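You operate a simulated robot arm through the tools that you are given. There is no shell and no other tool. Be economical: measure what you need, move in short steps, check, and stop when the job is done.

Carry out the task below with a simulated two-armed robot. There is one attempt and no reset: what you move stays moved.

TASK
Take the copper block and leave it on the top of the black table. Turn the red knob to 8. Fetch the yellow padlock and stand it on the upper middle shelf of the teal rack. Put one of the silver pipe pieces from the top of the side table on top of the white filter. Any order will do. Set down upright: yellow padlock.

It is judged by the outcome, as a careful person would: the job done as asked, and still so three seconds after it is handed in. It fails if anything else is knocked over, pushed out of place, dropped, spilled or broken.

THE ROBOT
Two 7-joint arms with two-finger parallel grippers on one trunk, on a base that drives. Base frame: it is fixed to the floor where the robot stands at the start and does not move with it; the origin is under the middle of the robot, x ahead of it, y to its left, z up. Lengths are in mm, angles in degrees, forces in N, time in s.
The left shoulder is at the start at [111, 171, 1179], the right one opposite. With the tool pointing down near the work surface each hand reaches from about 100 to 800 mm from the robot's upright axis, wherever it stands, measured 20 degrees to its own side. Places, roughly: copper block (7x4x3 cm) [700, -100, 700]; red knob [-1900, -2000, 1000]; silver pipe piece (6x6x5 cm) [200, -600, 600]; silver pipe piece (6x6x6 cm) [100, -700, 600]; top of the black table [600, 1900, 800]; upper middle shelf of the teal rack [-2200, -3800, 1000]; white filter [-250, 1750, 750]; yellow padlock (5x3x9 cm) [-2100, -2600, 900]. Payload 4.4 kg a hand.
The TCP of each hand is the grasp point between the finger pads, 23 mm short of the fingertips. In the tool frame z runs along the fingers and y along their closing line. Largest opening 94 mm; finger width 38, thickness 10; the body of the gripper, 54 by 96 mm, starts 39 mm behind the TCP.
Orientation is told as [roll, pitch, yaw] about the base's x, y, z axes, in that order, counted from this pose: with the fingers straight down and closing along the base's y, the tool's x points along the base's -x, its y along +y and its z along -z.

THE INTERFACE
- The arms move only by the tool jog_arm. It takes "left_commands", "right_commands" or both (then of equal length, played together; a hand with none holds still); each is a list of rows, each an object of numbers (a shift or turn left out is 0, a gripper value left out holds the last): "x", "y", "z": the shift along the base's x, y, z in units of 40 mm (1.0 is 40 mm); "wx", "wy", "wz": the turn, a rotation vector about the base's x, y, z in units of 4 degrees (1.0 is 4 degrees); "grip": the opening in per cent of the stroke, from 0 (shut) to 100 (fully open). In form: [{"x": .., "y": .., "z": .., "wx": .., "wy": .., "wz": .., "grip": ..}, ...]. A call has 1 to 12 rows; each row shifts and turns the commanded pose from where the row before left it. A call with a number of a shift or a turn outside -1 to 1 is refused whole. Each row takes 0.2 s and may step no farther than 50 mm and 8.6 degrees from the row before; otherwise, or with a gripper value out of range, the whole call is refused. Where a pose cannot be reached the arm comes as near as it can. A force on the tool above 40 N (or 10 N above the force at the start of the call, whichever is more), or a blocked arm, ends the call early, and 0.2 s more pass. Each finger travels about 72 mm/s and halts on what it meets, pressing with about 33 N; the grip force reading is that of the motor and also rises with nothing between the fingers. The clock runs only during rows and for 0.2 s after the last one: add rows that do not move to give the fingers time. It gives the time, the measured TCP pose, the force on the tool (base axes), the opening and the grip force at its end, in the units of the frame above (readings bear some noise), with the torque about the TCP (base axes, N m) and any sound that the robot's microphone picked up, and new pictures: "show" is both (left out), scene, wrist or none (wrist: the cameras of the hands that moved).
- Cameras (640 x 400 px; columns grow to the right, rows downward): "scene" is now at [195.2, -32.3, 1297.6]; the picture's right is [-0.57, -0.82, 0.00], its down [-0.66, 0.46, -0.59] and it looks along [0.49, -0.34, -0.81] (base axes); focal length 287 px, centre (320, 200). "left" rides on the left gripper at [86, -16, -74] in its tool frame; the picture's right is [0.18, 0.98, 0.00], its down [-0.58, 0.11, -0.81] and it looks along [-0.79, 0.15, 0.59] (tool axes); focal length 243 px, centre (320, 200). "right" rides on the right gripper at [87, 16, -74] in its tool frame; the picture's right is [-0.18, 0.98, 0.00], its down [-0.58, -0.11, -0.81] and it looks along [-0.79, -0.15, 0.59] (tool axes); focal length 243 px, centre (320, 200). There is no depth. A picture from a camera that has moved, and an enlarged one, comes with that camera's place and axes in the base frame and with its lens. The place of the scene camera against the robot may be out by one fixed shift of up to 12 mm in any direction.
- lift_body(by): slides the trunk up (or, below 0, down) by that many mm; the arms and the scene camera ride with it, the base frame stays. It gives what a move gives, with no picture.
- drive_base(legs): drives the robot by 1 to 6 legs, each [ahead, left, turn to the left] in mm, mm and degrees, along the robot's own axes; the way and the turn of a leg run together, so that a leg with both is an arc; at most 1500 mm and 180 degrees a leg. The arms and the cameras ride along, it lands a little off, and it stops where it bumps. It gives what a move gives, and a new picture of the scene camera.
- turn_head(pan, tilt): turns the head with the scene camera to pan (to the left, within 80 degrees either way) and tilt (down, from -29 to 69), counted from straight ahead of the robot. It gives what a move gives, and a new picture of the scene camera.
- zoom(camera, box): a new picture of the part [left, top, right, bottom] of that camera's present view, enlarged. It takes no simulated time.
- finish_job(): hands the job in; it is judged then, once.

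Work in short steps. Places have to be worked out from the pictures, the camera data and where the tool is seen: move nearer, look again, correct. Check each grasp and each placing, and mend what went wrong. You have 165 turns and 260 pictures in all, those below and enlarged ones among them. Open the grippers and draw the arms clear of the work before you hand the job in, unless the task says otherwise; then end with one line.

The tools are called after "Request:" by a JSON object that holds its "api" and its "payload". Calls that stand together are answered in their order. jog_arm: Moves the arms, as the interface text tells. Its arguments: {"type":"object","properties":{"left_commands":{"type":"array"},"right_commands":{"type":"array"},"show":{"type":"string","enum":["both","scene","wrist","none"]}},"required":[]} The other tools are called the same way: lift_body (by) slides the trunk up or down; drive_base (legs) drives the base; turn_head (pan, tilt) turns the head that bears the scene camera; zoom (camera, box) takes an enlarged picture of a part of a camera's view; finish_job () hands the job in.

At the start:

```text
time: 0.0
left_tool_pos: [544.6, -86.7, 979.2]
left_tcp_rot: [0.0, -0.1, 0.1]
left_contact_force: [-0.2, 0.1, 0.7]
left_wrist_torque: [0.02, 0.01, -0.01]
left_grip_width: 94.4
left_finger_force: 0.1
right_tool_pos: [303.0, -434.4, 904.8]
right_tcp_rot: [0.0, 0.0, -0.1]
right_contact_force: [0.3, 0.1, 0.3]
right_wrist_torque: [-0.01, 0.03, -0.01]
right_grip_width: 94.3
right_finger_force: 0.1
trunk travel left (down, up): [-192.0, 196.0]
robot x, y, heading: [2.0, -0.7, 0.1]
head pan, tilt: [-34.4, 53.7]
```

scene: 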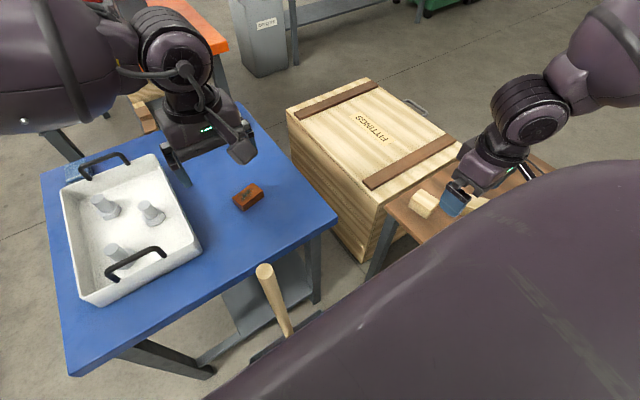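
right: 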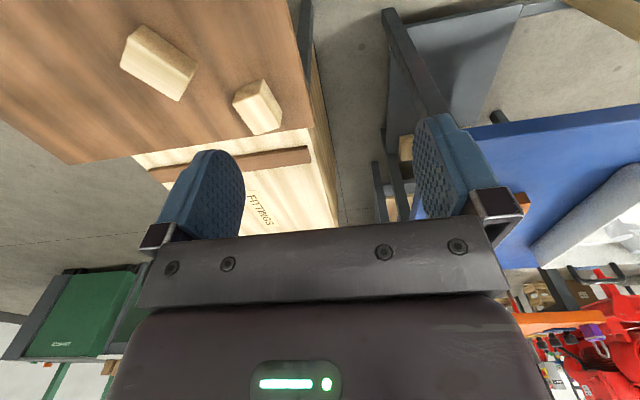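
left: 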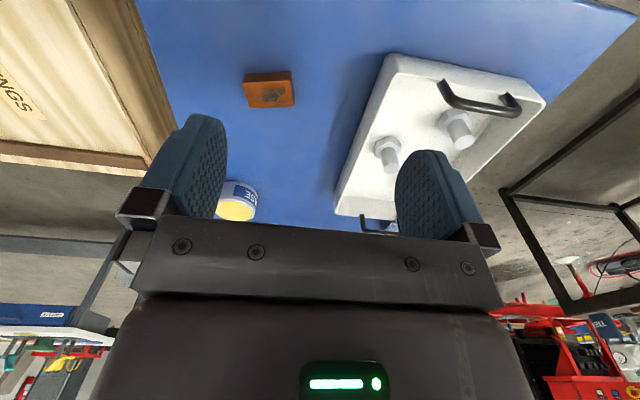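

The copper block appears near [660,-140,~715]. I'll look toward the side table on the right for the pipe pieces.

Request:
{"api": "turn_head", "payload": {"pan": -78, "tilt": 50}}

Request:
{"api": "zoom", "payload": {"camera": "left", "box": [160, 40, 400, 190]}}

```text
time: 1.1
left_tool_pos: [544.5, -86.8, 978.5]
left_tcp_rot: [0.0, 0.0, -0.1]
left_contact_force: [0.1, -0.4, 0.2]
left_wrist_torque: [-0.02, -0.01, 0.01]
left_grip_width: 94.3
left_finger_force: 0.0
right_tool_pos: [302.4, -434.9, 904.8]
right_tcp_rot: [0.0, 0.0, -0.1]
right_contact_force: [0.8, 0.9, 0.1]
right_wrist_torque: [0.04, 0.0, 0.01]
right_grip_width: 94.1
right_finger_force: 0.0
trunk travel left (down, up): [-192.0, 196.0]
robot x, y, heading: [-0.6, 1.6, 0.1]
head pan, tilt: [-78.0, 50.0]
camera scene: at [150.7, -66.1, 1302.5], right [-0.98, -0.21, 0.0], down [-0.16, 0.75, -0.64], along [0.13, -0.63, -0.77], focal length 287 px, centre (320, 200)
```

scene: 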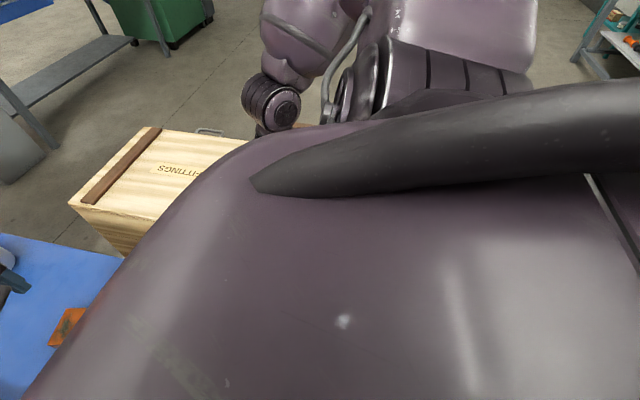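

```text
2.67 times, centred on (280, 115) of left
camera zoom: at [458.2, -103.1, 1053.0], right [-0.18, 0.98, 0.0], down [0.58, 0.11, 0.81], along [0.79, 0.15, -0.59], focal length 647 px, centre (427, 427)
```

zoom: 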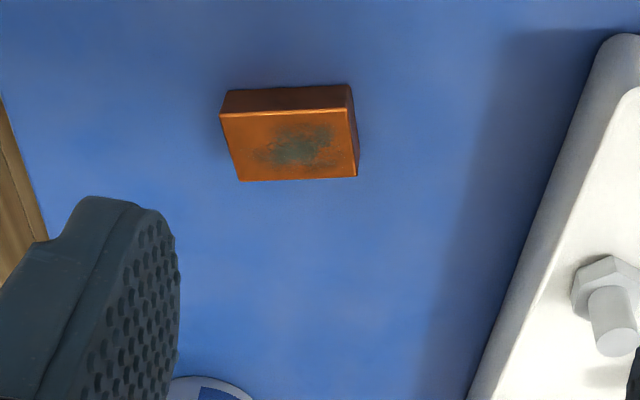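

The block's top is around z≈708, centre ≈[670,-141], yawed ≈+12°. I'll bring the left hand above it, and move the right hand back and up so that its camera sees the side table.

Request:
{"api": "jog_arm", "payload": {"left_commands": [{"x": 0.39, "y": -0.17, "z": -0.44, "wz": 0.37}, {"x": 0.39, "y": -0.17, "z": -0.44, "wz": 0.37}, {"x": 0.39, "y": -0.17, "z": -0.44, "wz": 0.37}, {"x": 0.39, "y": -0.17, "z": -0.44, "wz": 0.37}, {"x": 0.39, "y": -0.17, "z": -0.44, "wz": 0.37}, {"x": 0.39, "y": -0.17, "z": -0.44, "wz": 0.37}, {"x": 0.39, "y": -0.17, "z": -0.44, "wz": 0.37}, {"x": 0.39, "y": -0.17, "z": -0.44, "wz": 0.37}], "right_commands": [{"x": -0.8, "y": -0.35, "z": 0.15}, {"x": -0.8, "y": -0.35, "z": 0.15}, {"x": -0.8, "y": -0.35, "z": 0.15}, {"x": -0.8, "y": -0.35, "z": 0.15}, {"x": -0.8, "y": -0.35, "z": 0.15}, {"x": -0.8, "y": -0.35, "z": 0.15}, {"x": -0.8, "y": -0.35, "z": 0.15}, {"x": -0.8, "y": -0.35, "z": 0.15}], "show": "wrist"}}

```text
time: 2.9
left_tool_pos: [668.6, -142.1, 835.5]
left_tcp_rot: [0.0, 0.0, 11.8]
left_contact_force: [-0.7, 0.0, -0.1]
left_wrist_torque: [0.02, 0.02, -0.01]
left_grip_width: 94.2
left_finger_force: 0.0
right_tool_pos: [267.6, -453.4, 911.9]
right_tcp_rot: [0.1, 0.1, -0.1]
right_contact_force: [0.2, 0.1, 0.1]
right_wrist_torque: [0.0, 0.02, 0.02]
right_grip_width: 94.0
right_finger_force: 0.1
right hand out of reach, approached as far as the arm can: row 1, 2, 3, 4, 5, 6, 7, 8
trunk travel left (down, up): [-192.0, 196.0]
robot x, y, heading: [2.5, -3.7, -0.1]
head pan, tilt: [-78.0, 50.0]
camera right: at [183.2, -438.0, 987.2], right [0.19, 0.98, 0.0], down [0.58, -0.11, 0.81], along [0.79, -0.15, -0.59], focal length 243 px, centre (320, 200)
camera left: at [587.7, -176.1, 910.6], right [-0.38, 0.92, 0.0], down [0.55, 0.23, 0.81], along [0.75, 0.31, -0.59], focal length 243 px, centre (320, 200)
```

right: 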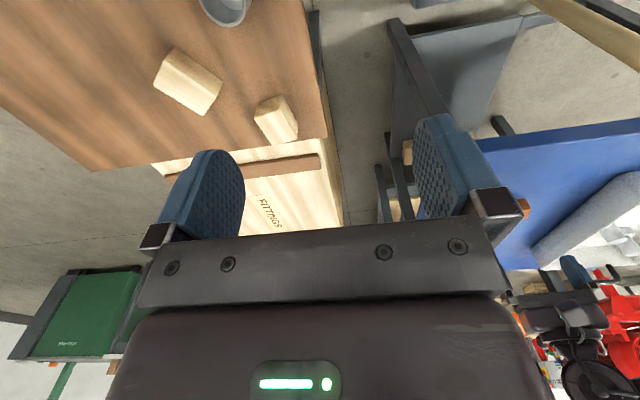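
left: 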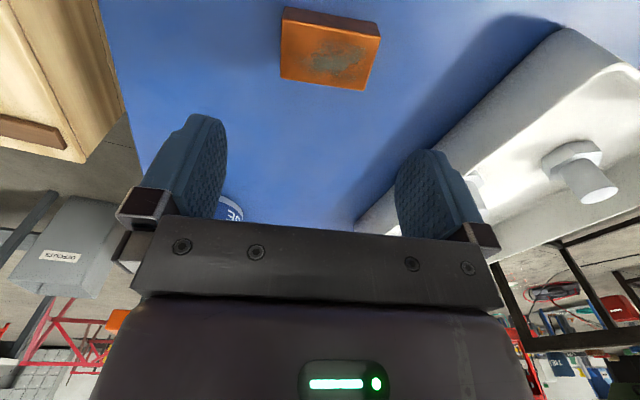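

The copper block is centred at about [666,-138], yaw ≈14°, top ≈712. I'll go down around it and close.

Request:
{"api": "jog_arm", "payload": {"left_commands": [{"x": -0.06, "y": 0.1, "z": -0.8, "wz": 0.5}, {"z": -0.8}, {"z": -0.8}, {"z": -0.75}, {"grip": 50}, {"grip": 50}, {"grip": 50}], "show": "wrist"}}

```text
time: 4.1
left_tool_pos: [670.2, -134.6, 723.6]
left_tcp_rot: [-0.1, -0.7, 13.9]
left_contact_force: [-5.4, -3.0, 40.1]
left_wrist_torque: [1.3, 1.3, -0.16]
left_grip_width: 67.9
left_finger_force: 23.4
right_tool_pos: [265.9, -452.5, 914.3]
right_tcp_rot: [-0.1, -0.2, -0.1]
right_contact_force: [-0.6, -0.3, 0.5]
right_wrist_torque: [0.0, 0.01, -0.01]
right_grip_width: 94.0
right_finger_force: 0.1
trunk travel left (down, up): [-192.0, 196.0]
robot x, y, heading: [-0.5, 4.1, 0.3]
head pan, tilt: [-78.0, 50.0]
stopped in row 5 (left hand): the force on the tool passed its limit at 58 N (the readings are from after the stop); the commanded pose is now the measured one
camera left: at [589.0, -171.2, 796.5], right [-0.42, 0.91, 0.0], down [0.53, 0.24, 0.81], along [0.74, 0.34, -0.58], focal length 243 px, centre (320, 200)
```

left: 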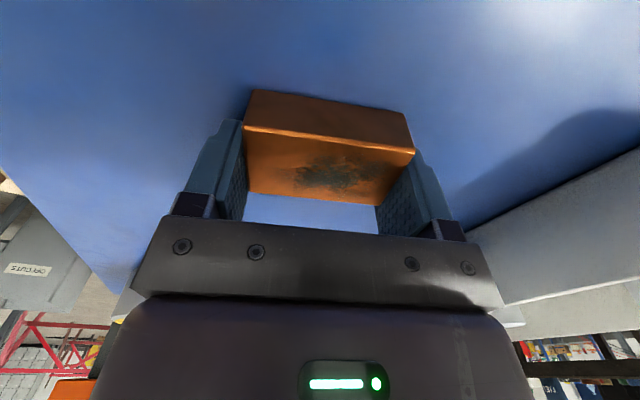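

The fingertips met the table (≈z 700) but they straddle the block and hold it at 68 mm. I'll ease up slightly, squeeze, and lift.

Request:
{"api": "jog_arm", "payload": {"left_commands": [{"z": 0.03, "grip": 40}, {"grip": 30}, {"grip": 30}, {"z": 0.5, "grip": 30}, {"z": 0.9}, {"z": 0.9}, {"z": 0.9}], "show": "wrist"}}

```text
time: 4.5
left_tool_pos: [668.8, -134.2, 723.2]
left_tcp_rot: [0.0, -0.7, 13.9]
left_contact_force: [-12.2, 8.1, 39.2]
left_wrist_torque: [0.58, 1.19, -0.12]
left_grip_width: 67.6
left_finger_force: 32.6
right_tool_pos: [265.4, -451.6, 912.6]
right_tcp_rot: [0.0, -0.1, -0.1]
right_contact_force: [-0.4, 0.6, -0.3]
right_wrist_torque: [0.04, 0.01, 0.02]
right_grip_width: 93.9
right_finger_force: 0.0
trunk travel left (down, up): [-192.0, 196.0]
robot x, y, heading: [0.4, 0.3, 0.2]
head pan, tilt: [-78.0, 50.0]
stopped in row 1 (left hand): the force on the tool passed its limit at 52 N (the readings are from after the stop); the commanded pose is now the measured one
camera left: at [589.1, -171.2, 796.5], right [-0.42, 0.91, 0.0], down [0.53, 0.24, 0.81], along [0.74, 0.34, -0.58], focal length 243 px, centre (320, 200)
```

left: 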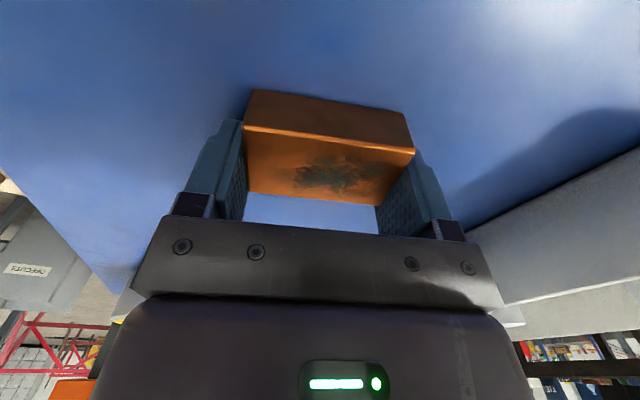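

Grip force is 33 N at 67.6 mm, so it is held; contact force is from the table press. I'll lift.

Request:
{"api": "jog_arm", "payload": {"left_commands": [{"z": 0.4, "grip": 35}, {"z": 0.6}, {"z": 0.9}, {"z": 0.9}, {"z": 0.9}, {}], "show": "wrist"}}

Request:
{"api": "turn_head", "payload": {"pan": 0, "tilt": 20}}

```text
time: 5.9
left_tool_pos: [670.7, -136.4, 866.9]
left_tcp_rot: [0.2, -0.4, 14.0]
left_contact_force: [-0.1, 0.8, -2.8]
left_wrist_torque: [0.01, -0.02, 0.0]
left_grip_width: 67.9
left_finger_force: 33.7
right_tool_pos: [267.6, -452.5, 911.1]
right_tcp_rot: [0.0, 0.1, -0.1]
right_contact_force: [0.8, -0.4, -0.3]
right_wrist_torque: [-0.02, -0.02, 0.02]
right_grip_width: 94.1
right_finger_force: 0.2
trunk travel left (down, up): [-192.0, 196.0]
robot x, y, heading: [0.0, -0.3, -0.1]
head pan, tilt: [-78.0, 50.0]
camera left: at [590.5, -172.4, 940.1], right [-0.42, 0.91, 0.0], down [0.53, 0.24, 0.81], along [0.74, 0.34, -0.59], focal length 243 px, centre (320, 200)
```

left: 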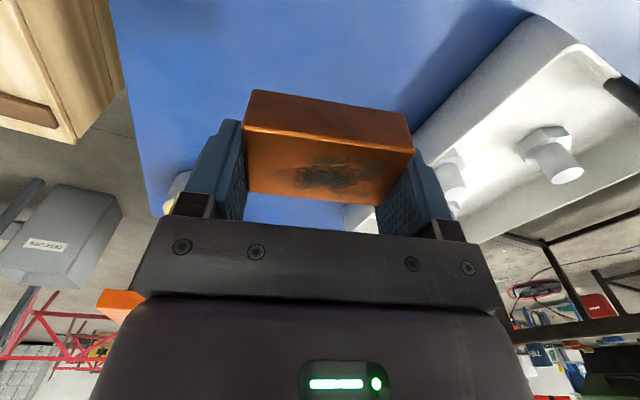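

```text
time: 7.4
left_tool_pos: [671.2, -134.7, 867.1]
left_tcp_rot: [0.1, -0.6, 14.0]
left_contact_force: [0.6, -0.6, -3.2]
left_wrist_torque: [-0.03, -0.04, -0.03]
left_grip_width: 67.7
left_finger_force: 32.7
right_tool_pos: [268.1, -452.9, 911.5]
right_tcp_rot: [0.0, 0.0, -0.1]
right_contact_force: [0.1, -0.8, 0.4]
right_wrist_torque: [0.01, 0.0, 0.04]
right_grip_width: 93.8
right_finger_force: 0.0
trunk travel left (down, up): [-192.0, 196.0]
robot x, y, heading: [-0.7, 2.5, -0.2]
head pan, tilt: [0.0, 20.0]
camera scene: at [227.7, 9.3, 1348.0], right [0.0, -1.0, 0.0], down [-0.34, 0.0, -0.94], along [0.94, 0.0, -0.34], focal length 287 px, centre (320, 200)
```

scene: 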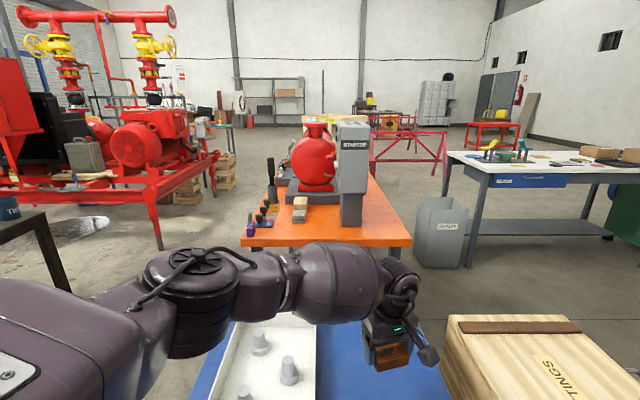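

Block is firmly held. Before moving the base I check the surroundings on both sides.

Request:
{"api": "turn_head", "payload": {"pan": -80, "tilt": 15}}

Request:
{"api": "turn_head", "payload": {"pan": 80, "tilt": 30}}

```text
time: 8.9
left_tool_pos: [671.3, -134.5, 866.2]
left_tcp_rot: [0.1, -0.6, 14.0]
left_contact_force: [-0.1, -0.1, -2.6]
left_wrist_torque: [0.0, -0.01, 0.04]
left_grip_width: 67.7
left_finger_force: 32.7
right_tool_pos: [268.8, -453.5, 912.2]
right_tcp_rot: [0.0, 0.0, -0.1]
right_contact_force: [0.0, -0.6, -0.1]
right_wrist_torque: [-0.02, 0.03, -0.01]
right_grip_width: 94.0
right_finger_force: 0.1
trunk travel left (down, up): [-192.0, 196.0]
robot x, y, heading: [-4.5, -3.2, 0.0]
head pan, tilt: [-80.0, 15.0]
camera scene: at [150.9, -82.6, 1356.1], right [-0.98, -0.17, 0.0], down [-0.05, 0.25, -0.97], along [0.17, -0.95, -0.26], focal length 287 px, centre (320, 200)
```

scene: 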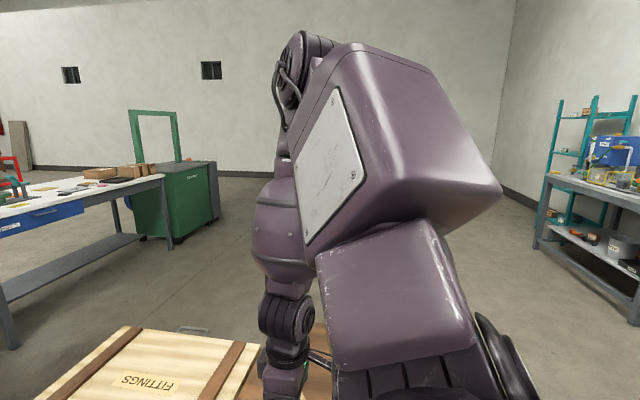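

```text
time: 11.4
left_tool_pos: [670.9, -135.9, 867.7]
left_tcp_rot: [0.2, -0.5, 14.0]
left_contact_force: [0.2, 0.2, -3.0]
left_wrist_torque: [0.01, -0.02, -0.03]
left_grip_width: 67.7
left_finger_force: 33.2
right_tool_pos: [268.3, -452.6, 912.4]
right_tcp_rot: [0.0, 0.1, -0.1]
right_contact_force: [0.3, 0.4, 0.3]
right_wrist_torque: [0.01, 0.0, 0.01]
right_grip_width: 94.3
right_finger_force: 0.0
trunk travel left (down, up): [-192.0, 196.0]
robot x, y, heading: [2.3, -2.0, -0.0]
head pan, tilt: [80.0, 30.0]
camera scene: at [150.3, 98.4, 1332.0], right [0.98, -0.17, 0.0], down [-0.09, -0.49, -0.87], along [0.15, 0.85, -0.5], focal length 287 px, centre (320, 200)
```

scene: 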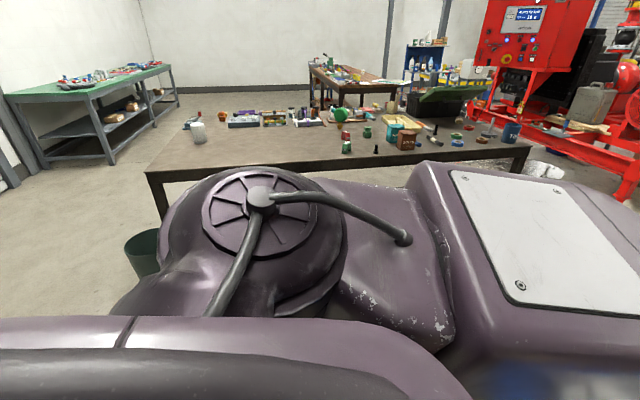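

The black table (with the white filter on it) is to the left; behind is open. I raise the left hand and back up about 250 mm so that the right hand's camera sees the pipe pieces.

Request:
{"api": "jog_arm", "payload": {"left_commands": [{"z": 0.9}, {"z": 0.9}, {"z": 0.5}], "show": "none"}}

Request:
{"api": "drive_base", "payload": {"legs": [[-250, 0, 0]]}}

Request:
{"api": "jog_arm", "payload": {"right_commands": [{"y": -0.9}, {"y": -0.9}, {"y": -0.9}], "show": "wrist"}}

```text
time: 12.2
left_tool_pos: [669.4, -137.8, 958.8]
left_tcp_rot: [-0.1, -0.4, 14.0]
left_contact_force: [0.7, 0.0, -2.7]
left_wrist_torque: [0.01, -0.07, 0.0]
left_grip_width: 67.8
left_finger_force: 32.7
right_tool_pos: [266.9, -452.7, 911.7]
right_tcp_rot: [0.0, 0.1, -0.1]
right_contact_force: [-0.5, 0.1, 0.4]
right_wrist_torque: [0.02, 0.0, -0.02]
right_grip_width: 93.9
right_finger_force: 0.0
trunk travel left (down, up): [-192.0, 196.0]
robot x, y, heading: [-3.3, -0.8, -0.1]
head pan, tilt: [80.0, 30.0]
```

```text
time: 14.0
left_tool_pos: [416.4, -134.5, 957.3]
left_tcp_rot: [0.1, -0.5, 14.3]
left_contact_force: [0.2, 0.5, -3.7]
left_wrist_torque: [0.0, -0.03, 0.0]
left_grip_width: 67.6
left_finger_force: 32.1
right_tool_pos: [16.7, -453.7, 911.1]
right_tcp_rot: [0.1, 0.0, 0.1]
right_contact_force: [-0.2, -0.3, -0.1]
right_wrist_torque: [0.0, -0.05, 0.01]
right_grip_width: 93.8
right_finger_force: 0.0
trunk travel left (down, up): [-192.0, 196.0]
robot x, y, heading: [-252.0, 1.8, 0.3]
head pan, tilt: [80.0, 30.0]
camera scene: at [-103.1, 98.5, 1332.0], right [0.99, -0.17, 0.0], down [-0.08, -0.49, -0.87], along [0.15, 0.85, -0.5], focal length 287 px, centre (320, 200)
```

scene: 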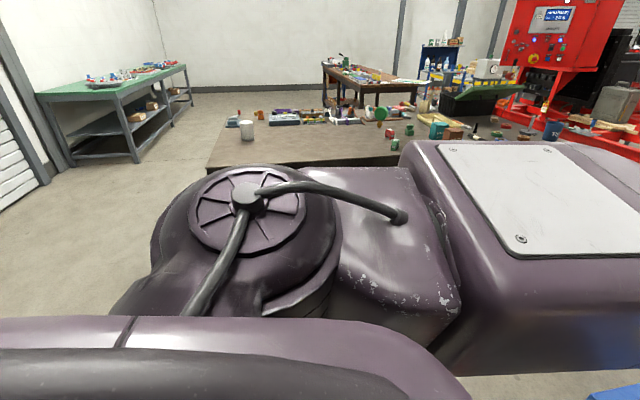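

```text
time: 14.8
left_tool_pos: [419.4, -134.9, 956.2]
left_tcp_rot: [0.1, -0.4, 14.1]
left_contact_force: [-0.1, -0.7, -2.9]
left_wrist_torque: [0.01, 0.02, -0.02]
left_grip_width: 68.0
left_finger_force: 33.3
right_tool_pos: [17.5, -562.0, 909.2]
right_tcp_rot: [0.1, 0.1, 0.1]
right_contact_force: [-0.9, 0.3, 0.1]
right_wrist_torque: [-0.02, -0.01, -0.02]
right_grip_width: 93.9
right_finger_force: 0.1
trunk travel left (down, up): [-192.0, 196.0]
robot x, y, heading: [-252.6, -0.3, 0.2]
head pan, tilt: [80.0, 30.0]
camera right: at [-67.1, -546.1, 984.8], right [0.18, 0.98, 0.0], down [0.58, -0.11, 0.81], along [0.79, -0.15, -0.59], focal length 243 px, centre (320, 200)
```

right: 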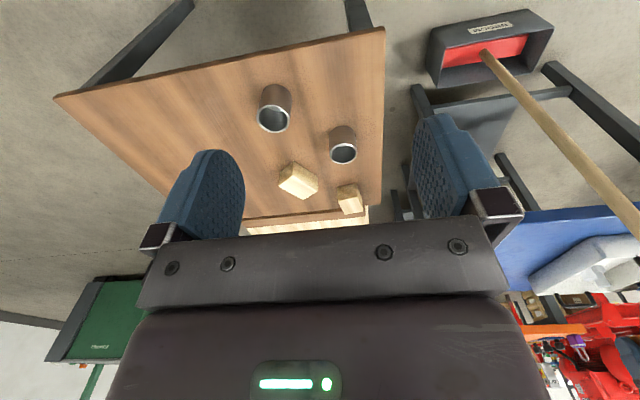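

Two silver pipe rings are in view, upright. I take the one near ≈[142,-659]; moving the right hand above it for a closer look.

Request:
{"api": "jog_arm", "payload": {"right_commands": [{"x": 0.5, "y": -0.4, "z": -0.45}, {"x": 0.5, "y": -0.4, "z": -0.45}, {"x": 0.5, "y": -0.4, "z": -0.45}, {"x": 0.5, "y": -0.4, "z": -0.45}, {"x": 0.5, "y": -0.4, "z": -0.45}, {"x": 0.5, "y": -0.4, "z": -0.45}], "show": "wrist"}}

```text
time: 16.2
left_tool_pos: [416.0, -136.4, 959.5]
left_tcp_rot: [0.1, -0.6, 14.1]
left_contact_force: [-0.4, 0.3, -2.3]
left_wrist_torque: [0.02, -0.04, 0.02]
left_grip_width: 67.8
left_finger_force: 33.0
right_tool_pos: [132.0, -653.5, 808.0]
right_tcp_rot: [0.3, 0.1, -0.2]
right_contact_force: [0.0, -1.0, 0.2]
right_wrist_torque: [0.05, -0.03, 0.04]
right_grip_width: 94.2
right_finger_force: 0.1
right hand out of reach, approached as far as the arm can: row 6
trunk travel left (down, up): [-192.0, 196.0]
robot x, y, heading: [-254.1, -1.8, 0.1]
head pan, tilt: [80.0, 30.0]
camera right: at [46.7, -637.5, 883.9], right [0.19, 0.98, 0.0], down [0.58, -0.12, 0.81], along [0.79, -0.15, -0.59], focal length 243 px, centre (320, 200)
```

right: 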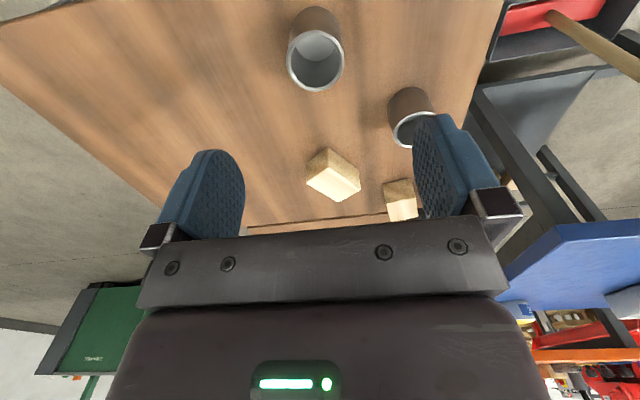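

The ring's centre comes out at ≈[146,-660], top ≈ 645. The reach limit is close, so I drive ahead 80 mm, then shift the hand back and lower.

Request:
{"api": "drive_base", "payload": {"legs": [[80, 0, 0]]}}

Request:
{"api": "jog_arm", "payload": {"right_commands": [{"x": -0.8, "z": -0.4}, {"x": -0.8, "y": -0.15, "z": -0.5}], "show": "wrist"}}

```text
time: 17.3
left_tool_pos: [496.2, -133.8, 958.7]
left_tcp_rot: [0.1, -0.5, 14.1]
left_contact_force: [0.9, 0.5, -3.8]
left_wrist_torque: [-0.01, -0.02, -0.01]
left_grip_width: 67.8
left_finger_force: 33.1
right_tool_pos: [213.6, -651.0, 808.0]
right_tcp_rot: [0.2, 0.1, 0.1]
right_contact_force: [-0.6, 0.1, -0.8]
right_wrist_torque: [-0.05, 0.01, 0.01]
right_grip_width: 94.0
right_finger_force: 0.0
trunk travel left (down, up): [-192.0, 196.0]
robot x, y, heading: [-172.1, -0.3, 0.2]
head pan, tilt: [80.0, 30.0]
camera scene: at [-22.7, 98.6, 1331.9], right [0.99, -0.17, 0.0], down [-0.09, -0.49, -0.87], along [0.15, 0.85, -0.5], focal length 287 px, centre (320, 200)
```

scene: 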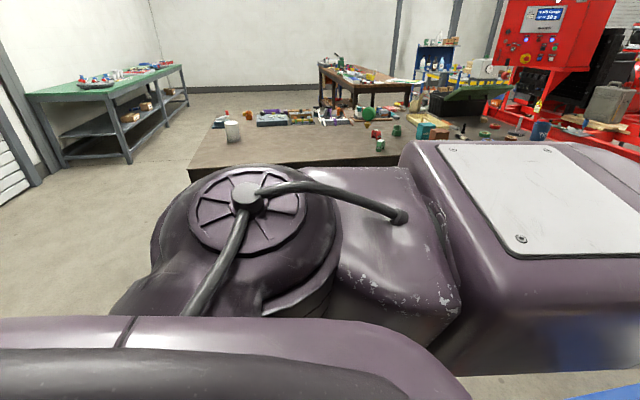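

```text
time: 17.9
left_tool_pos: [496.2, -134.8, 957.6]
left_tcp_rot: [0.0, -0.5, 14.1]
left_contact_force: [-0.6, -0.2, -1.9]
left_wrist_torque: [-0.01, -0.02, 0.02]
left_grip_width: 67.7
left_finger_force: 33.1
right_tool_pos: [153.4, -655.6, 796.5]
right_tcp_rot: [0.2, 0.1, 0.0]
right_contact_force: [0.1, 0.0, 0.5]
right_wrist_torque: [0.03, 0.01, -0.01]
right_grip_width: 93.9
right_finger_force: 0.0
right hand out of reach, approached as far as the arm can: row 1, 2
trunk travel left (down, up): [-192.0, 196.0]
robot x, y, heading: [-172.7, 0.0, 0.3]
head pan, tilt: [80.0, 30.0]
camera right: at [68.1, -640.7, 872.4], right [0.18, 0.98, 0.0], down [0.58, -0.11, 0.81], along [0.79, -0.15, -0.59], focal length 243 px, centre (320, 200)
```

right: 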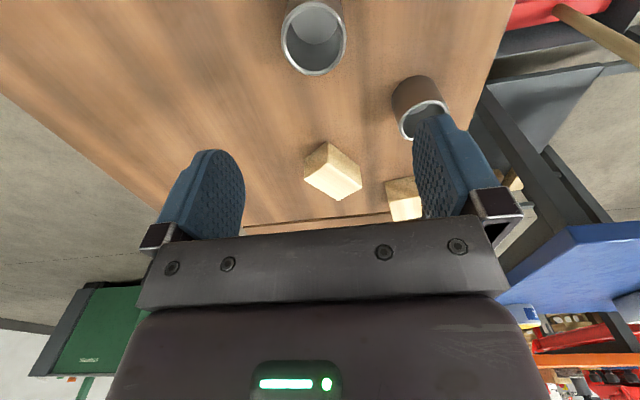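

Triangulation puts the ring top around 650, centre ≈[147,-660]. The arm is at its low limit, so I raise both hands a bit and lower the trunk by 120 mm.

Request:
{"api": "jog_arm", "payload": {"right_commands": [{"z": 0.7}, {"z": 0.6}], "left_commands": [{"z": 0.9}, {"z": 0.9}], "show": "none"}}

Request:
{"api": "lift_body", "payload": {"by": -120}}

Request:
{"api": "jog_arm", "payload": {"right_commands": [{"x": -0.5, "y": -0.1}], "show": "wrist"}}

```text
time: 18.5
left_tool_pos: [497.0, -133.0, 1028.7]
left_tcp_rot: [0.0, -0.5, 14.1]
left_contact_force: [-0.3, -0.7, -2.7]
left_wrist_torque: [-0.01, -0.04, -0.02]
left_grip_width: 67.9
left_finger_force: 32.8
right_tool_pos: [151.3, -655.2, 849.1]
right_tcp_rot: [0.1, 0.2, 0.1]
right_contact_force: [-0.4, 0.3, 0.7]
right_wrist_torque: [-0.01, -0.02, -0.04]
right_grip_width: 94.0
right_finger_force: 0.0
trunk travel left (down, up): [-192.0, 196.0]
robot x, y, heading: [-169.5, 0.9, 0.4]
head pan, tilt: [80.0, 30.0]
```

```text
time: 20.0
left_tool_pos: [494.6, -134.8, 914.4]
left_tcp_rot: [0.0, -0.8, 14.1]
left_contact_force: [-0.2, -0.5, -1.4]
left_wrist_torque: [0.03, -0.03, 0.05]
left_grip_width: 67.6
left_finger_force: 32.8
right_tool_pos: [151.3, -657.5, 728.5]
right_tcp_rot: [0.2, 0.0, 0.1]
right_contact_force: [0.4, 1.0, 0.2]
right_wrist_torque: [-0.01, 0.01, 0.0]
right_grip_width: 94.0
right_finger_force: 0.0
trunk travel left (down, up): [-72.0, 316.0]
robot x, y, heading: [-175.0, 0.4, 0.4]
head pan, tilt: [80.0, 30.0]
```

```text
time: 20.4
left_tool_pos: [496.4, -134.6, 911.2]
left_tcp_rot: [0.0, -0.5, 14.1]
left_contact_force: [-0.9, -0.4, -3.9]
left_wrist_torque: [-0.01, 0.0, -0.03]
left_grip_width: 67.9
left_finger_force: 33.1
right_tool_pos: [131.0, -663.5, 728.5]
right_tcp_rot: [0.2, 0.1, 0.2]
right_contact_force: [-0.8, -0.2, -0.7]
right_wrist_torque: [0.0, 0.03, -0.02]
right_grip_width: 94.0
right_finger_force: 0.0
trunk travel left (down, up): [-72.0, 316.0]
robot x, y, heading: [-171.3, 1.3, 0.1]
head pan, tilt: [80.0, 30.0]
camera right: at [45.3, -647.0, 803.5], right [0.18, 0.98, 0.0], down [0.58, -0.11, 0.8], along [0.79, -0.15, -0.59], focal length 243 px, centre (320, 200)
```

right: 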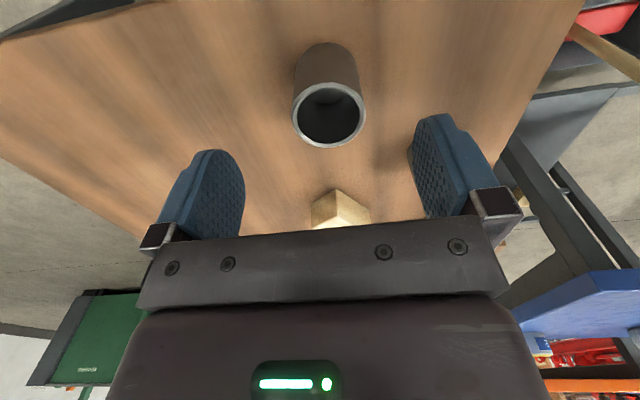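

Ring centre ≈[144,-660], top ≈658. I'll descend so that the TCP is at ≈634 and close.

Request:
{"api": "jog_arm", "payload": {"right_commands": [{"x": 0.33, "y": 0.09, "z": -0.4}, {"z": -0.7}, {"z": -0.7}, {"z": -0.55}, {"grip": 45}, {"grip": 45}, {"grip": 45}], "show": "wrist"}}

```text
time: 22.0
left_tool_pos: [496.2, -135.6, 910.0]
left_tcp_rot: [0.1, -0.5, 14.1]
left_contact_force: [-1.0, 0.6, -2.8]
left_wrist_torque: [-0.01, -0.02, -0.02]
left_grip_width: 67.9
left_finger_force: 32.8
right_tool_pos: [144.3, -656.6, 634.5]
right_tcp_rot: [0.2, 0.2, 0.0]
right_contact_force: [0.1, -0.5, 1.9]
right_wrist_torque: [-0.1, -0.02, -0.06]
right_grip_width: 51.7
right_finger_force: 32.1
trunk travel left (down, up): [-72.0, 316.0]
robot x, y, heading: [-174.6, 0.0, 0.1]
head pan, tilt: [80.0, 30.0]
camera right: at [58.6, -641.1, 710.3], right [0.18, 0.98, 0.0], down [0.58, -0.11, 0.8], along [0.79, -0.15, -0.59], focal length 243 px, centre (320, 200)
```

right: 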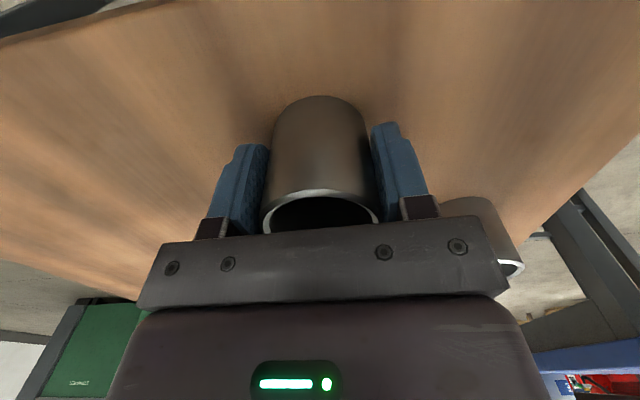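

Held at 51.7 mm, 32 N. I raise the trunk back, then check.

Request:
{"api": "lift_body", "payload": {"by": 180}}

Request:
{"api": "jog_arm", "payload": {"right_commands": [{"z": 0.9, "grip": 40}, {"z": 0.9}, {"z": 0.9}], "show": "wrist"}}

```text
time: 24.0
left_tool_pos: [497.6, -134.6, 1088.8]
left_tcp_rot: [0.1, -0.3, 14.1]
left_contact_force: [0.3, -0.2, -2.8]
left_wrist_torque: [0.02, -0.01, 0.03]
left_grip_width: 67.8
left_finger_force: 32.9
right_tool_pos: [198.8, -657.6, 904.4]
right_tcp_rot: [0.3, -21.4, 0.2]
right_contact_force: [-0.7, 0.5, -2.1]
right_wrist_torque: [-0.01, 0.01, 0.02]
right_grip_width: 51.4
right_finger_force: 32.7
trunk travel left (down, up): [-252.0, 136.0]
robot x, y, heading: [-177.0, -0.1, 0.2]
head pan, tilt: [80.0, 30.0]
```

```text
time: 24.8
left_tool_pos: [496.4, -134.0, 1089.6]
left_tcp_rot: [0.0, -0.5, 14.1]
left_contact_force: [0.8, -1.3, -2.8]
left_wrist_torque: [0.0, 0.0, 0.03]
left_grip_width: 67.4
left_finger_force: 32.7
right_tool_pos: [198.7, -657.1, 1015.2]
right_tcp_rot: [0.3, -21.5, 0.0]
right_contact_force: [-0.4, -0.2, -1.5]
right_wrist_torque: [-0.01, -0.01, 0.04]
right_grip_width: 51.5
right_finger_force: 32.7
trunk travel left (down, up): [-252.0, 136.0]
robot x, y, heading: [-177.2, 2.1, 0.4]
head pan, tilt: [80.0, 30.0]
camera right: at [91.7, -640.3, 1052.7], right [0.17, 0.98, 0.07], down [0.25, -0.11, 0.96], along [0.95, -0.15, -0.26], focal length 243 px, centre (320, 200)
```

right: 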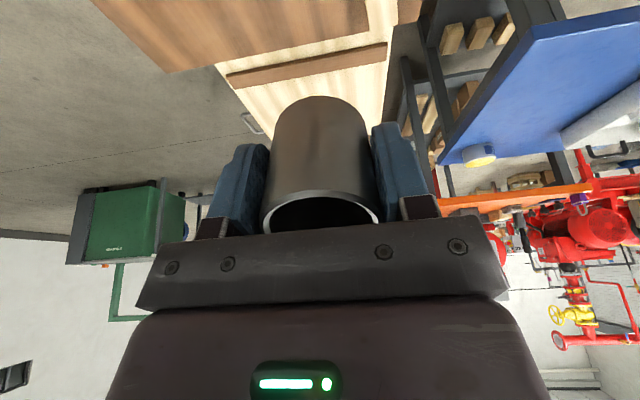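

Pipe is held; the tool pitched −21° from the reach limit, so I'll level it while drawing both hands inward for travel.

Request:
{"api": "jog_arm", "payload": {"right_commands": [{"y": 0.9, "wy": 0.77}, {"y": 0.9, "wy": 0.77}, {"y": 0.9, "wy": 0.77}, {"y": 0.9, "wy": 0.77}, {"y": 0.9, "wy": 0.77}, {"y": 0.9, "wy": 0.77}, {"y": 0.9, "wy": 0.77}], "left_commands": [{"x": -0.6, "y": 0.8}, {"x": -0.6, "y": 0.8}, {"x": -0.6, "y": 0.8}, {"x": -0.6, "y": 0.8}, {"x": -0.6, "y": 0.8}, {"x": -0.6, "y": 0.8}, {}], "show": "wrist"}}

Request:
{"api": "zoom", "payload": {"camera": "scene", "box": [180, 70, 560, 190]}}

```text
time: 26.4
left_tool_pos: [353.3, 56.9, 1089.7]
left_tcp_rot: [0.1, -0.6, 14.1]
left_contact_force: [-0.3, 0.4, -3.7]
left_wrist_torque: [0.03, 0.0, -0.01]
left_grip_width: 67.9
left_finger_force: 32.5
right_tool_pos: [193.4, -493.8, 1014.0]
right_tcp_rot: [1.8, 0.0, 0.4]
right_contact_force: [-0.9, -0.4, -1.2]
right_wrist_torque: [0.01, -0.02, -0.02]
right_grip_width: 51.6
right_finger_force: 33.0
right hand out of reach, approached as far as the arm can: row 5, 6, 7
trunk travel left (down, up): [-252.0, 136.0]
robot x, y, heading: [-170.6, 0.8, 0.1]
head pan, tilt: [80.0, 30.0]
camera right: at [107.7, -480.3, 1090.2], right [0.18, 0.98, 0.03], down [0.58, -0.13, 0.8], along [0.79, -0.13, -0.6], focal length 243 px, centre (320, 200)
camera left: at [272.7, 19.7, 1163.9], right [-0.42, 0.91, 0.0], down [0.53, 0.24, 0.81], along [0.74, 0.34, -0.58], focal length 243 px, centre (320, 200)
```

right: 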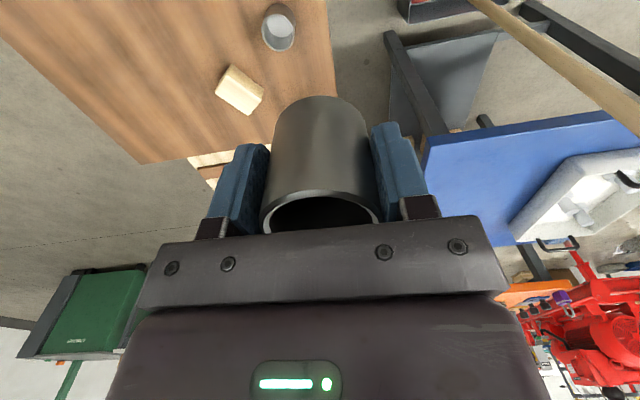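
left: 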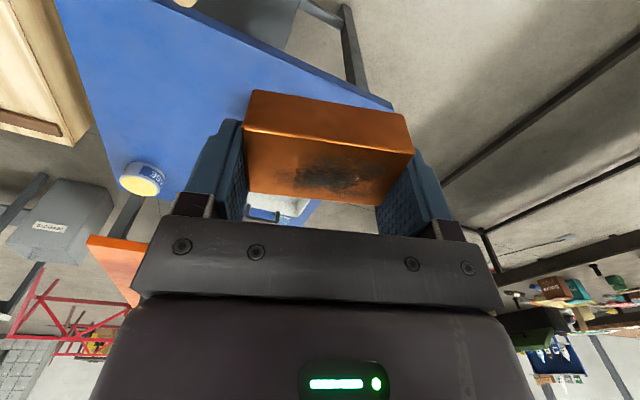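

```text
1.68 times, centred on (370, 130) of scene
camera zoom: at [-70.3, 97.6, 1396.6], right [0.99, -0.17, 0.0], down [-0.09, -0.49, -0.87], along [0.15, 0.85, -0.5], focal length 484 px, centre (236, 318)
```

zoom: 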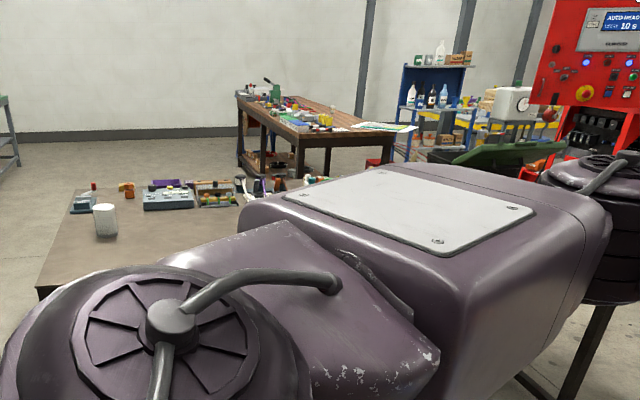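

Filter base appears near [-245,1750], table top ≈800. I turn left 90° in place and drive up partway, with the head facing ahead.

Request:
{"api": "drive_base", "payload": {"legs": [[0, 0, 90], [400, 100, 0]]}}

Request:
{"api": "turn_head", "payload": {"pan": 0, "tilt": 35}}

```text
time: 32.8
left_tool_pos: [-331.1, 930.5, 1090.6]
left_tcp_rot: [0.1, -0.4, 104.1]
left_contact_force: [-0.2, 0.2, -3.8]
left_wrist_torque: [0.0, 0.03, 0.01]
left_grip_width: 67.9
left_finger_force: 32.6
right_tool_pos: [219.5, 771.4, 1015.2]
right_tcp_rot: [1.7, -0.1, 90.4]
right_contact_force: [-0.2, -0.5, -0.9]
right_wrist_torque: [0.01, 0.01, 0.0]
right_grip_width: 51.6
right_finger_force: 32.5
trunk travel left (down, up): [-252.0, 136.0]
robot x, y, heading: [-273.7, 398.0, 90.5]
head pan, tilt: [80.0, 30.0]
camera scene: at [-364.8, 518.1, 1396.6], right [0.17, 0.99, 0.0], down [0.49, -0.09, -0.87], along [-0.85, 0.15, -0.5], focal length 287 px, centre (320, 200)
```

scene: 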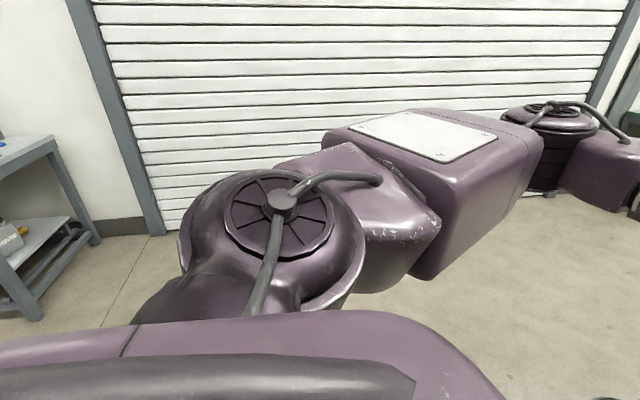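

```text
time: 34.3
left_tool_pos: [-330.8, 930.1, 1091.1]
left_tcp_rot: [0.1, -0.5, 104.1]
left_contact_force: [-0.2, -0.5, -1.5]
left_wrist_torque: [0.01, -0.01, -0.02]
left_grip_width: 68.2
left_finger_force: 32.9
right_tool_pos: [218.8, 770.2, 1015.2]
right_tcp_rot: [1.6, -0.1, 90.5]
right_contact_force: [1.3, -0.6, -1.8]
right_wrist_torque: [0.0, -0.01, 0.03]
right_grip_width: 51.5
right_finger_force: 33.0
trunk travel left (down, up): [-252.0, 136.0]
robot x, y, heading: [-277.9, 400.0, 90.3]
head pan, tilt: [0.0, 35.0]
camera scene: at [-275.9, 590.2, 1388.9], right [1.0, 0.0, 0.0], down [0.0, -0.57, -0.82], along [0.0, 0.82, -0.57], focal length 287 px, centre (320, 200)
```

scene: 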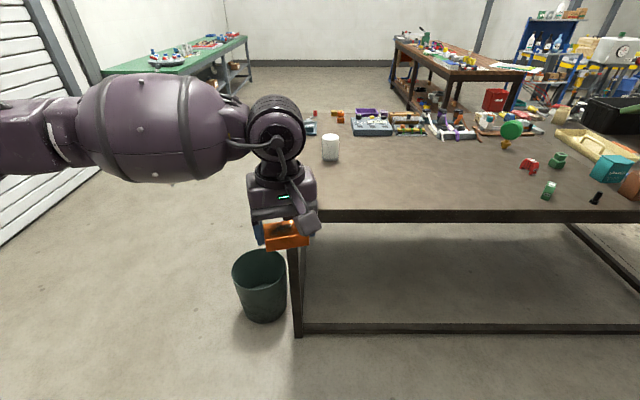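

Filter stands at about [-231,1751], table top ≈800, front edge y≈1380. I drive to about [-400,1020] so the right hand can reach it.

Request:
{"api": "drive_base", "payload": {"legs": [[600, 120, 0]]}}

```text
time: 37.7
left_tool_pos: [-449.6, 1533.3, 1089.5]
left_tcp_rot: [0.1, -0.4, 103.8]
left_contact_force: [0.3, -0.4, -2.8]
left_wrist_torque: [0.01, 0.01, -0.01]
left_grip_width: 67.8
left_finger_force: 33.0
right_tool_pos: [100.1, 1371.1, 1014.9]
right_tcp_rot: [1.6, 0.0, 90.1]
right_contact_force: [-0.3, 1.0, -1.9]
right_wrist_torque: [-0.05, 0.03, -0.04]
right_grip_width: 51.5
right_finger_force: 33.4
trunk travel left (down, up): [-252.0, 136.0]
robot x, y, heading: [-394.6, 1004.8, 90.1]
head pan, tilt: [0.0, 35.0]
camera scene: at [-396.3, 1192.7, 1388.8], right [1.0, 0.0, 0.0], down [0.0, -0.57, -0.82], along [0.0, 0.82, -0.57], focal length 287 px, centre (320, 200)
```

scene: 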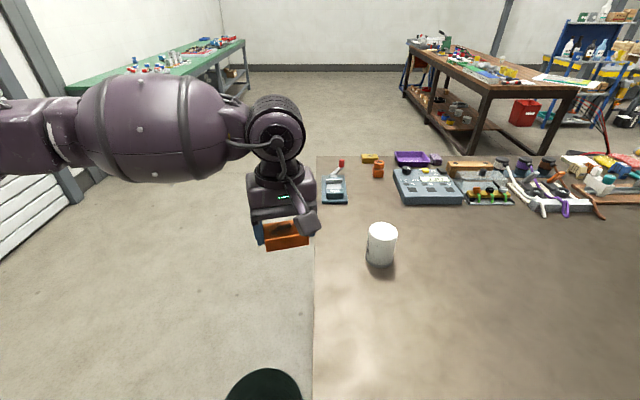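

Filter's top centre ≈[-231,1770,~885]. I bring the right hand near it at safe height for a wrist look, levelling the small tilt.

Request:
{"api": "jog_arm", "payload": {"right_commands": [{"x": -0.8, "y": 0.55, "wy": -0.1}, {"x": -0.8, "y": 0.55, "wy": -0.1}, {"x": -0.8, "y": 0.55, "wy": -0.1}, {"x": -0.8, "y": 0.55, "wy": -0.1}, {"x": -0.8, "y": 0.55}, {"x": -0.8, "y": 0.55}, {"x": -0.8, "y": 0.55}, {"x": -0.8, "y": 0.55}, {"x": -0.8, "y": 0.55}, {"x": -0.8, "y": 0.55}], "show": "both"}}

```text
time: 39.9
left_tool_pos: [-449.7, 1532.1, 1090.2]
left_tcp_rot: [0.1, -0.4, 103.8]
left_contact_force: [0.4, 0.1, -3.4]
left_wrist_torque: [0.03, 0.01, 0.01]
left_grip_width: 67.5
left_finger_force: 33.0
right_tool_pos: [122.6, 1543.1, 1037.3]
right_tcp_rot: [1.0, -0.2, 90.7]
right_contact_force: [0.1, 0.3, -1.9]
right_wrist_torque: [-0.04, -0.04, -0.02]
right_grip_width: 51.4
right_finger_force: 32.6
right hand out of reach, approached as far as the arm can: row 1, 2, 3, 4, 5, 6, 7, 8, 9, 10
trunk travel left (down, up): [-252.0, 136.0]
robot x, y, heading: [-392.6, 1003.6, 90.0]
head pan, tilt: [0.0, 35.0]
camera scene: at [-396.2, 1192.8, 1388.8], right [1.0, 0.0, 0.0], down [0.0, -0.57, -0.82], along [0.0, 0.82, -0.57], focal length 287 px, centre (320, 200)
camera right: at [109.6, 1455.9, 1113.0], right [-0.98, 0.17, 0.02], down [0.12, 0.58, 0.81], along [0.13, 0.8, -0.59], focal length 243 px, centre (320, 200)
```

scene: 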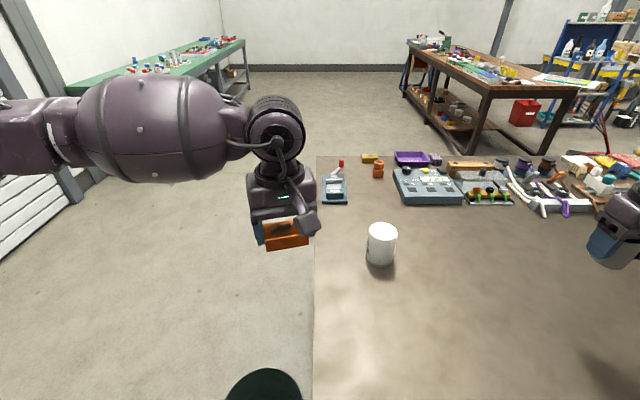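
right: 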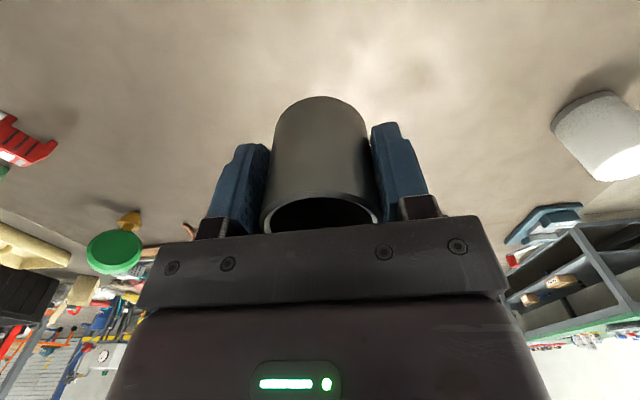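

The right arm doesn't come inward at this height; I'll try inward moves at lower height (still above everything here).

Request:
{"api": "jog_arm", "payload": {"right_commands": [{"z": -0.8, "y": -0.5}, {"z": -0.8, "y": -0.5}, {"x": -0.5}, {"x": -0.8}, {"x": -0.8}, {"x": -0.8}], "show": "scene"}}

```text
time: 41.3
left_tool_pos: [-449.5, 1532.3, 1090.1]
left_tcp_rot: [0.1, -0.5, 103.8]
left_contact_force: [-0.2, 0.1, -3.3]
left_wrist_torque: [0.01, 0.01, 0.04]
left_grip_width: 67.7
left_finger_force: 32.7
right_tool_pos: [118.4, 1486.2, 984.4]
right_tcp_rot: [0.9, -0.2, 90.5]
right_contact_force: [-0.1, -1.2, -1.3]
right_wrist_torque: [-0.03, 0.0, -0.04]
right_grip_width: 51.5
right_finger_force: 32.6
right hand out of reach, approached as far as the arm can: row 1, 3, 4, 5, 6
trunk travel left (down, up): [-252.0, 136.0]
robot x, y, heading: [-394.4, 1003.5, 90.1]
head pan, tilt: [0.0, 35.0]
camera scene: at [-396.5, 1192.1, 1388.9], right [1.0, 0.0, 0.0], down [0.0, -0.57, -0.82], along [0.0, 0.82, -0.57], focal length 287 px, centre (320, 200)
```

scene: 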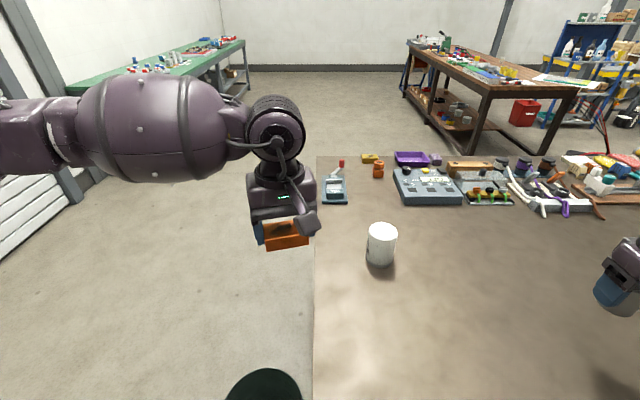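

A joint limit seems to bind; yaw is free for a round pipe, so I try turning the hand about vertical.

Request:
{"api": "jog_arm", "payload": {"right_commands": [{"wz": 1}, {"wz": 1}, {"wz": 1}, {"wz": 1}, {"wz": 1}, {"wz": 1}, {"x": -0.8}, {"x": -0.8}, {"x": -0.8}], "show": "none"}}

```text
time: 43.3
left_tool_pos: [-449.9, 1532.3, 1090.4]
left_tcp_rot: [0.1, -0.5, 103.8]
left_contact_force: [0.4, -0.5, -3.5]
left_wrist_torque: [0.02, 0.02, -0.01]
left_grip_width: 67.8
left_finger_force: 32.8
right_tool_pos: [42.3, 1491.0, 991.8]
right_tcp_rot: [0.7, -0.2, 114.3]
right_contact_force: [-0.3, -0.5, -1.2]
right_wrist_torque: [-0.04, -0.01, 0.0]
right_grip_width: 51.3
right_finger_force: 32.8
right hand out of reach, approached as far as the arm can: row 9
trunk travel left (down, up): [-252.0, 136.0]
robot x, y, heading: [-395.6, 1007.2, 90.1]
head pan, tilt: [0.0, 35.0]
```

Turning yaw positive frees the motion. I continue inward while turning.

Request:
{"api": "jog_arm", "payload": {"right_commands": [{"wz": 1, "x": -0.55, "y": 0.2}, {"wz": 1, "x": -0.55, "y": 0.2}, {"wz": 1, "x": -0.55, "y": 0.2}, {"wz": 1, "x": -0.55, "y": 0.2}, {"wz": 1, "x": -0.55, "y": 0.2}, {"wz": 1, "x": -0.55, "y": 0.2}, {"wz": 1, "x": -0.55, "y": 0.2}, {"wz": 1, "x": -0.55, "y": 0.2}, {"wz": 1, "x": -0.55, "y": 0.2}, {"wz": 1, "x": -0.55, "y": 0.2}], "show": "both"}}

```text
time: 45.5
left_tool_pos: [-450.1, 1532.4, 1091.0]
left_tcp_rot: [0.1, -0.4, 103.9]
left_contact_force: [0.0, -0.8, -2.7]
left_wrist_torque: [0.02, -0.02, 0.0]
left_grip_width: 67.8
left_finger_force: 32.6
right_tool_pos: [-120.0, 1532.4, 1042.7]
right_tcp_rot: [0.0, 0.0, 154.3]
right_contact_force: [-0.8, 0.0, -0.1]
right_wrist_torque: [0.0, 0.01, -0.01]
right_grip_width: 51.3
right_finger_force: 32.5
right hand out of reach, approached as far as the arm can: row 1, 2, 3, 4, 6, 7, 8, 9, 10
trunk travel left (down, up): [-252.0, 136.0]
robot x, y, heading: [-395.4, 1004.6, 90.1]
head pan, tilt: [0.0, 35.0]
camera scene: at [-396.5, 1192.2, 1388.9], right [1.0, 0.0, 0.0], down [0.0, -0.57, -0.82], along [0.0, 0.82, -0.57], focal length 287 px, centre (320, 200)
camera right: at [-47.0, 1478.7, 1118.5], right [-0.59, -0.8, 0.0], down [-0.47, 0.35, 0.81], along [-0.65, 0.48, -0.59], focal length 243 px, centre (320, 200)
```

scene: 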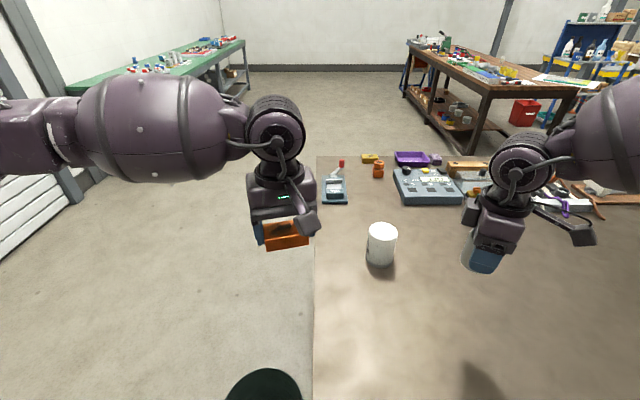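
right: 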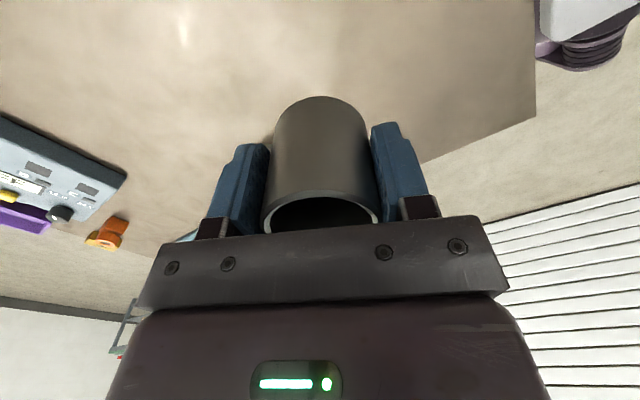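

The hand is now on the right track. I try extending ahead along y before shifting the base.

Request:
{"api": "jog_arm", "payload": {"right_commands": [{"y": 0.9}, {"y": 0.9}, {"y": 0.9}, {"y": 0.9}, {"y": 0.9}], "show": "wrist"}}

```text
time: 46.7
left_tool_pos: [-450.7, 1533.3, 1089.5]
left_tcp_rot: [0.1, -0.5, 103.9]
left_contact_force: [0.4, -0.3, -2.7]
left_wrist_torque: [0.02, 0.01, 0.01]
left_grip_width: 67.9
left_finger_force: 33.3
right_tool_pos: [-57.9, 1611.3, 1103.1]
right_tcp_rot: [0.1, -0.2, 154.1]
right_contact_force: [0.9, 0.7, -2.7]
right_wrist_torque: [-0.03, 0.03, 0.0]
right_grip_width: 51.6
right_finger_force: 33.2
right hand out of reach, approached as far as the arm can: row 1, 2, 3, 4, 5
trunk travel left (down, up): [-252.0, 136.0]
robot x, y, heading: [-391.2, 1006.4, 90.0]
head pan, tilt: [0.0, 35.0]
camera right: at [15.0, 1558.2, 1177.5], right [-0.59, -0.8, 0.0], down [-0.47, 0.35, 0.81], along [-0.65, 0.48, -0.59], focal length 243 px, centre (320, 200)
```

right: 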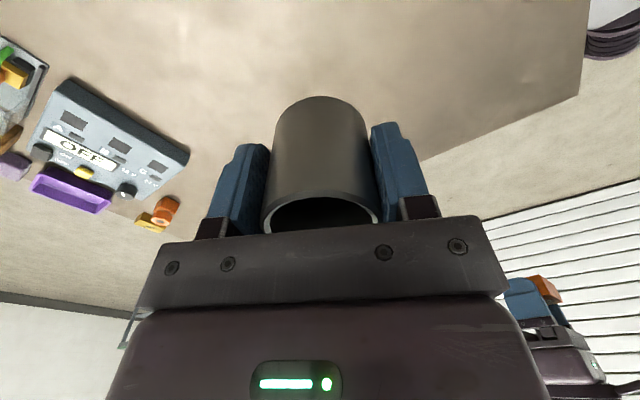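

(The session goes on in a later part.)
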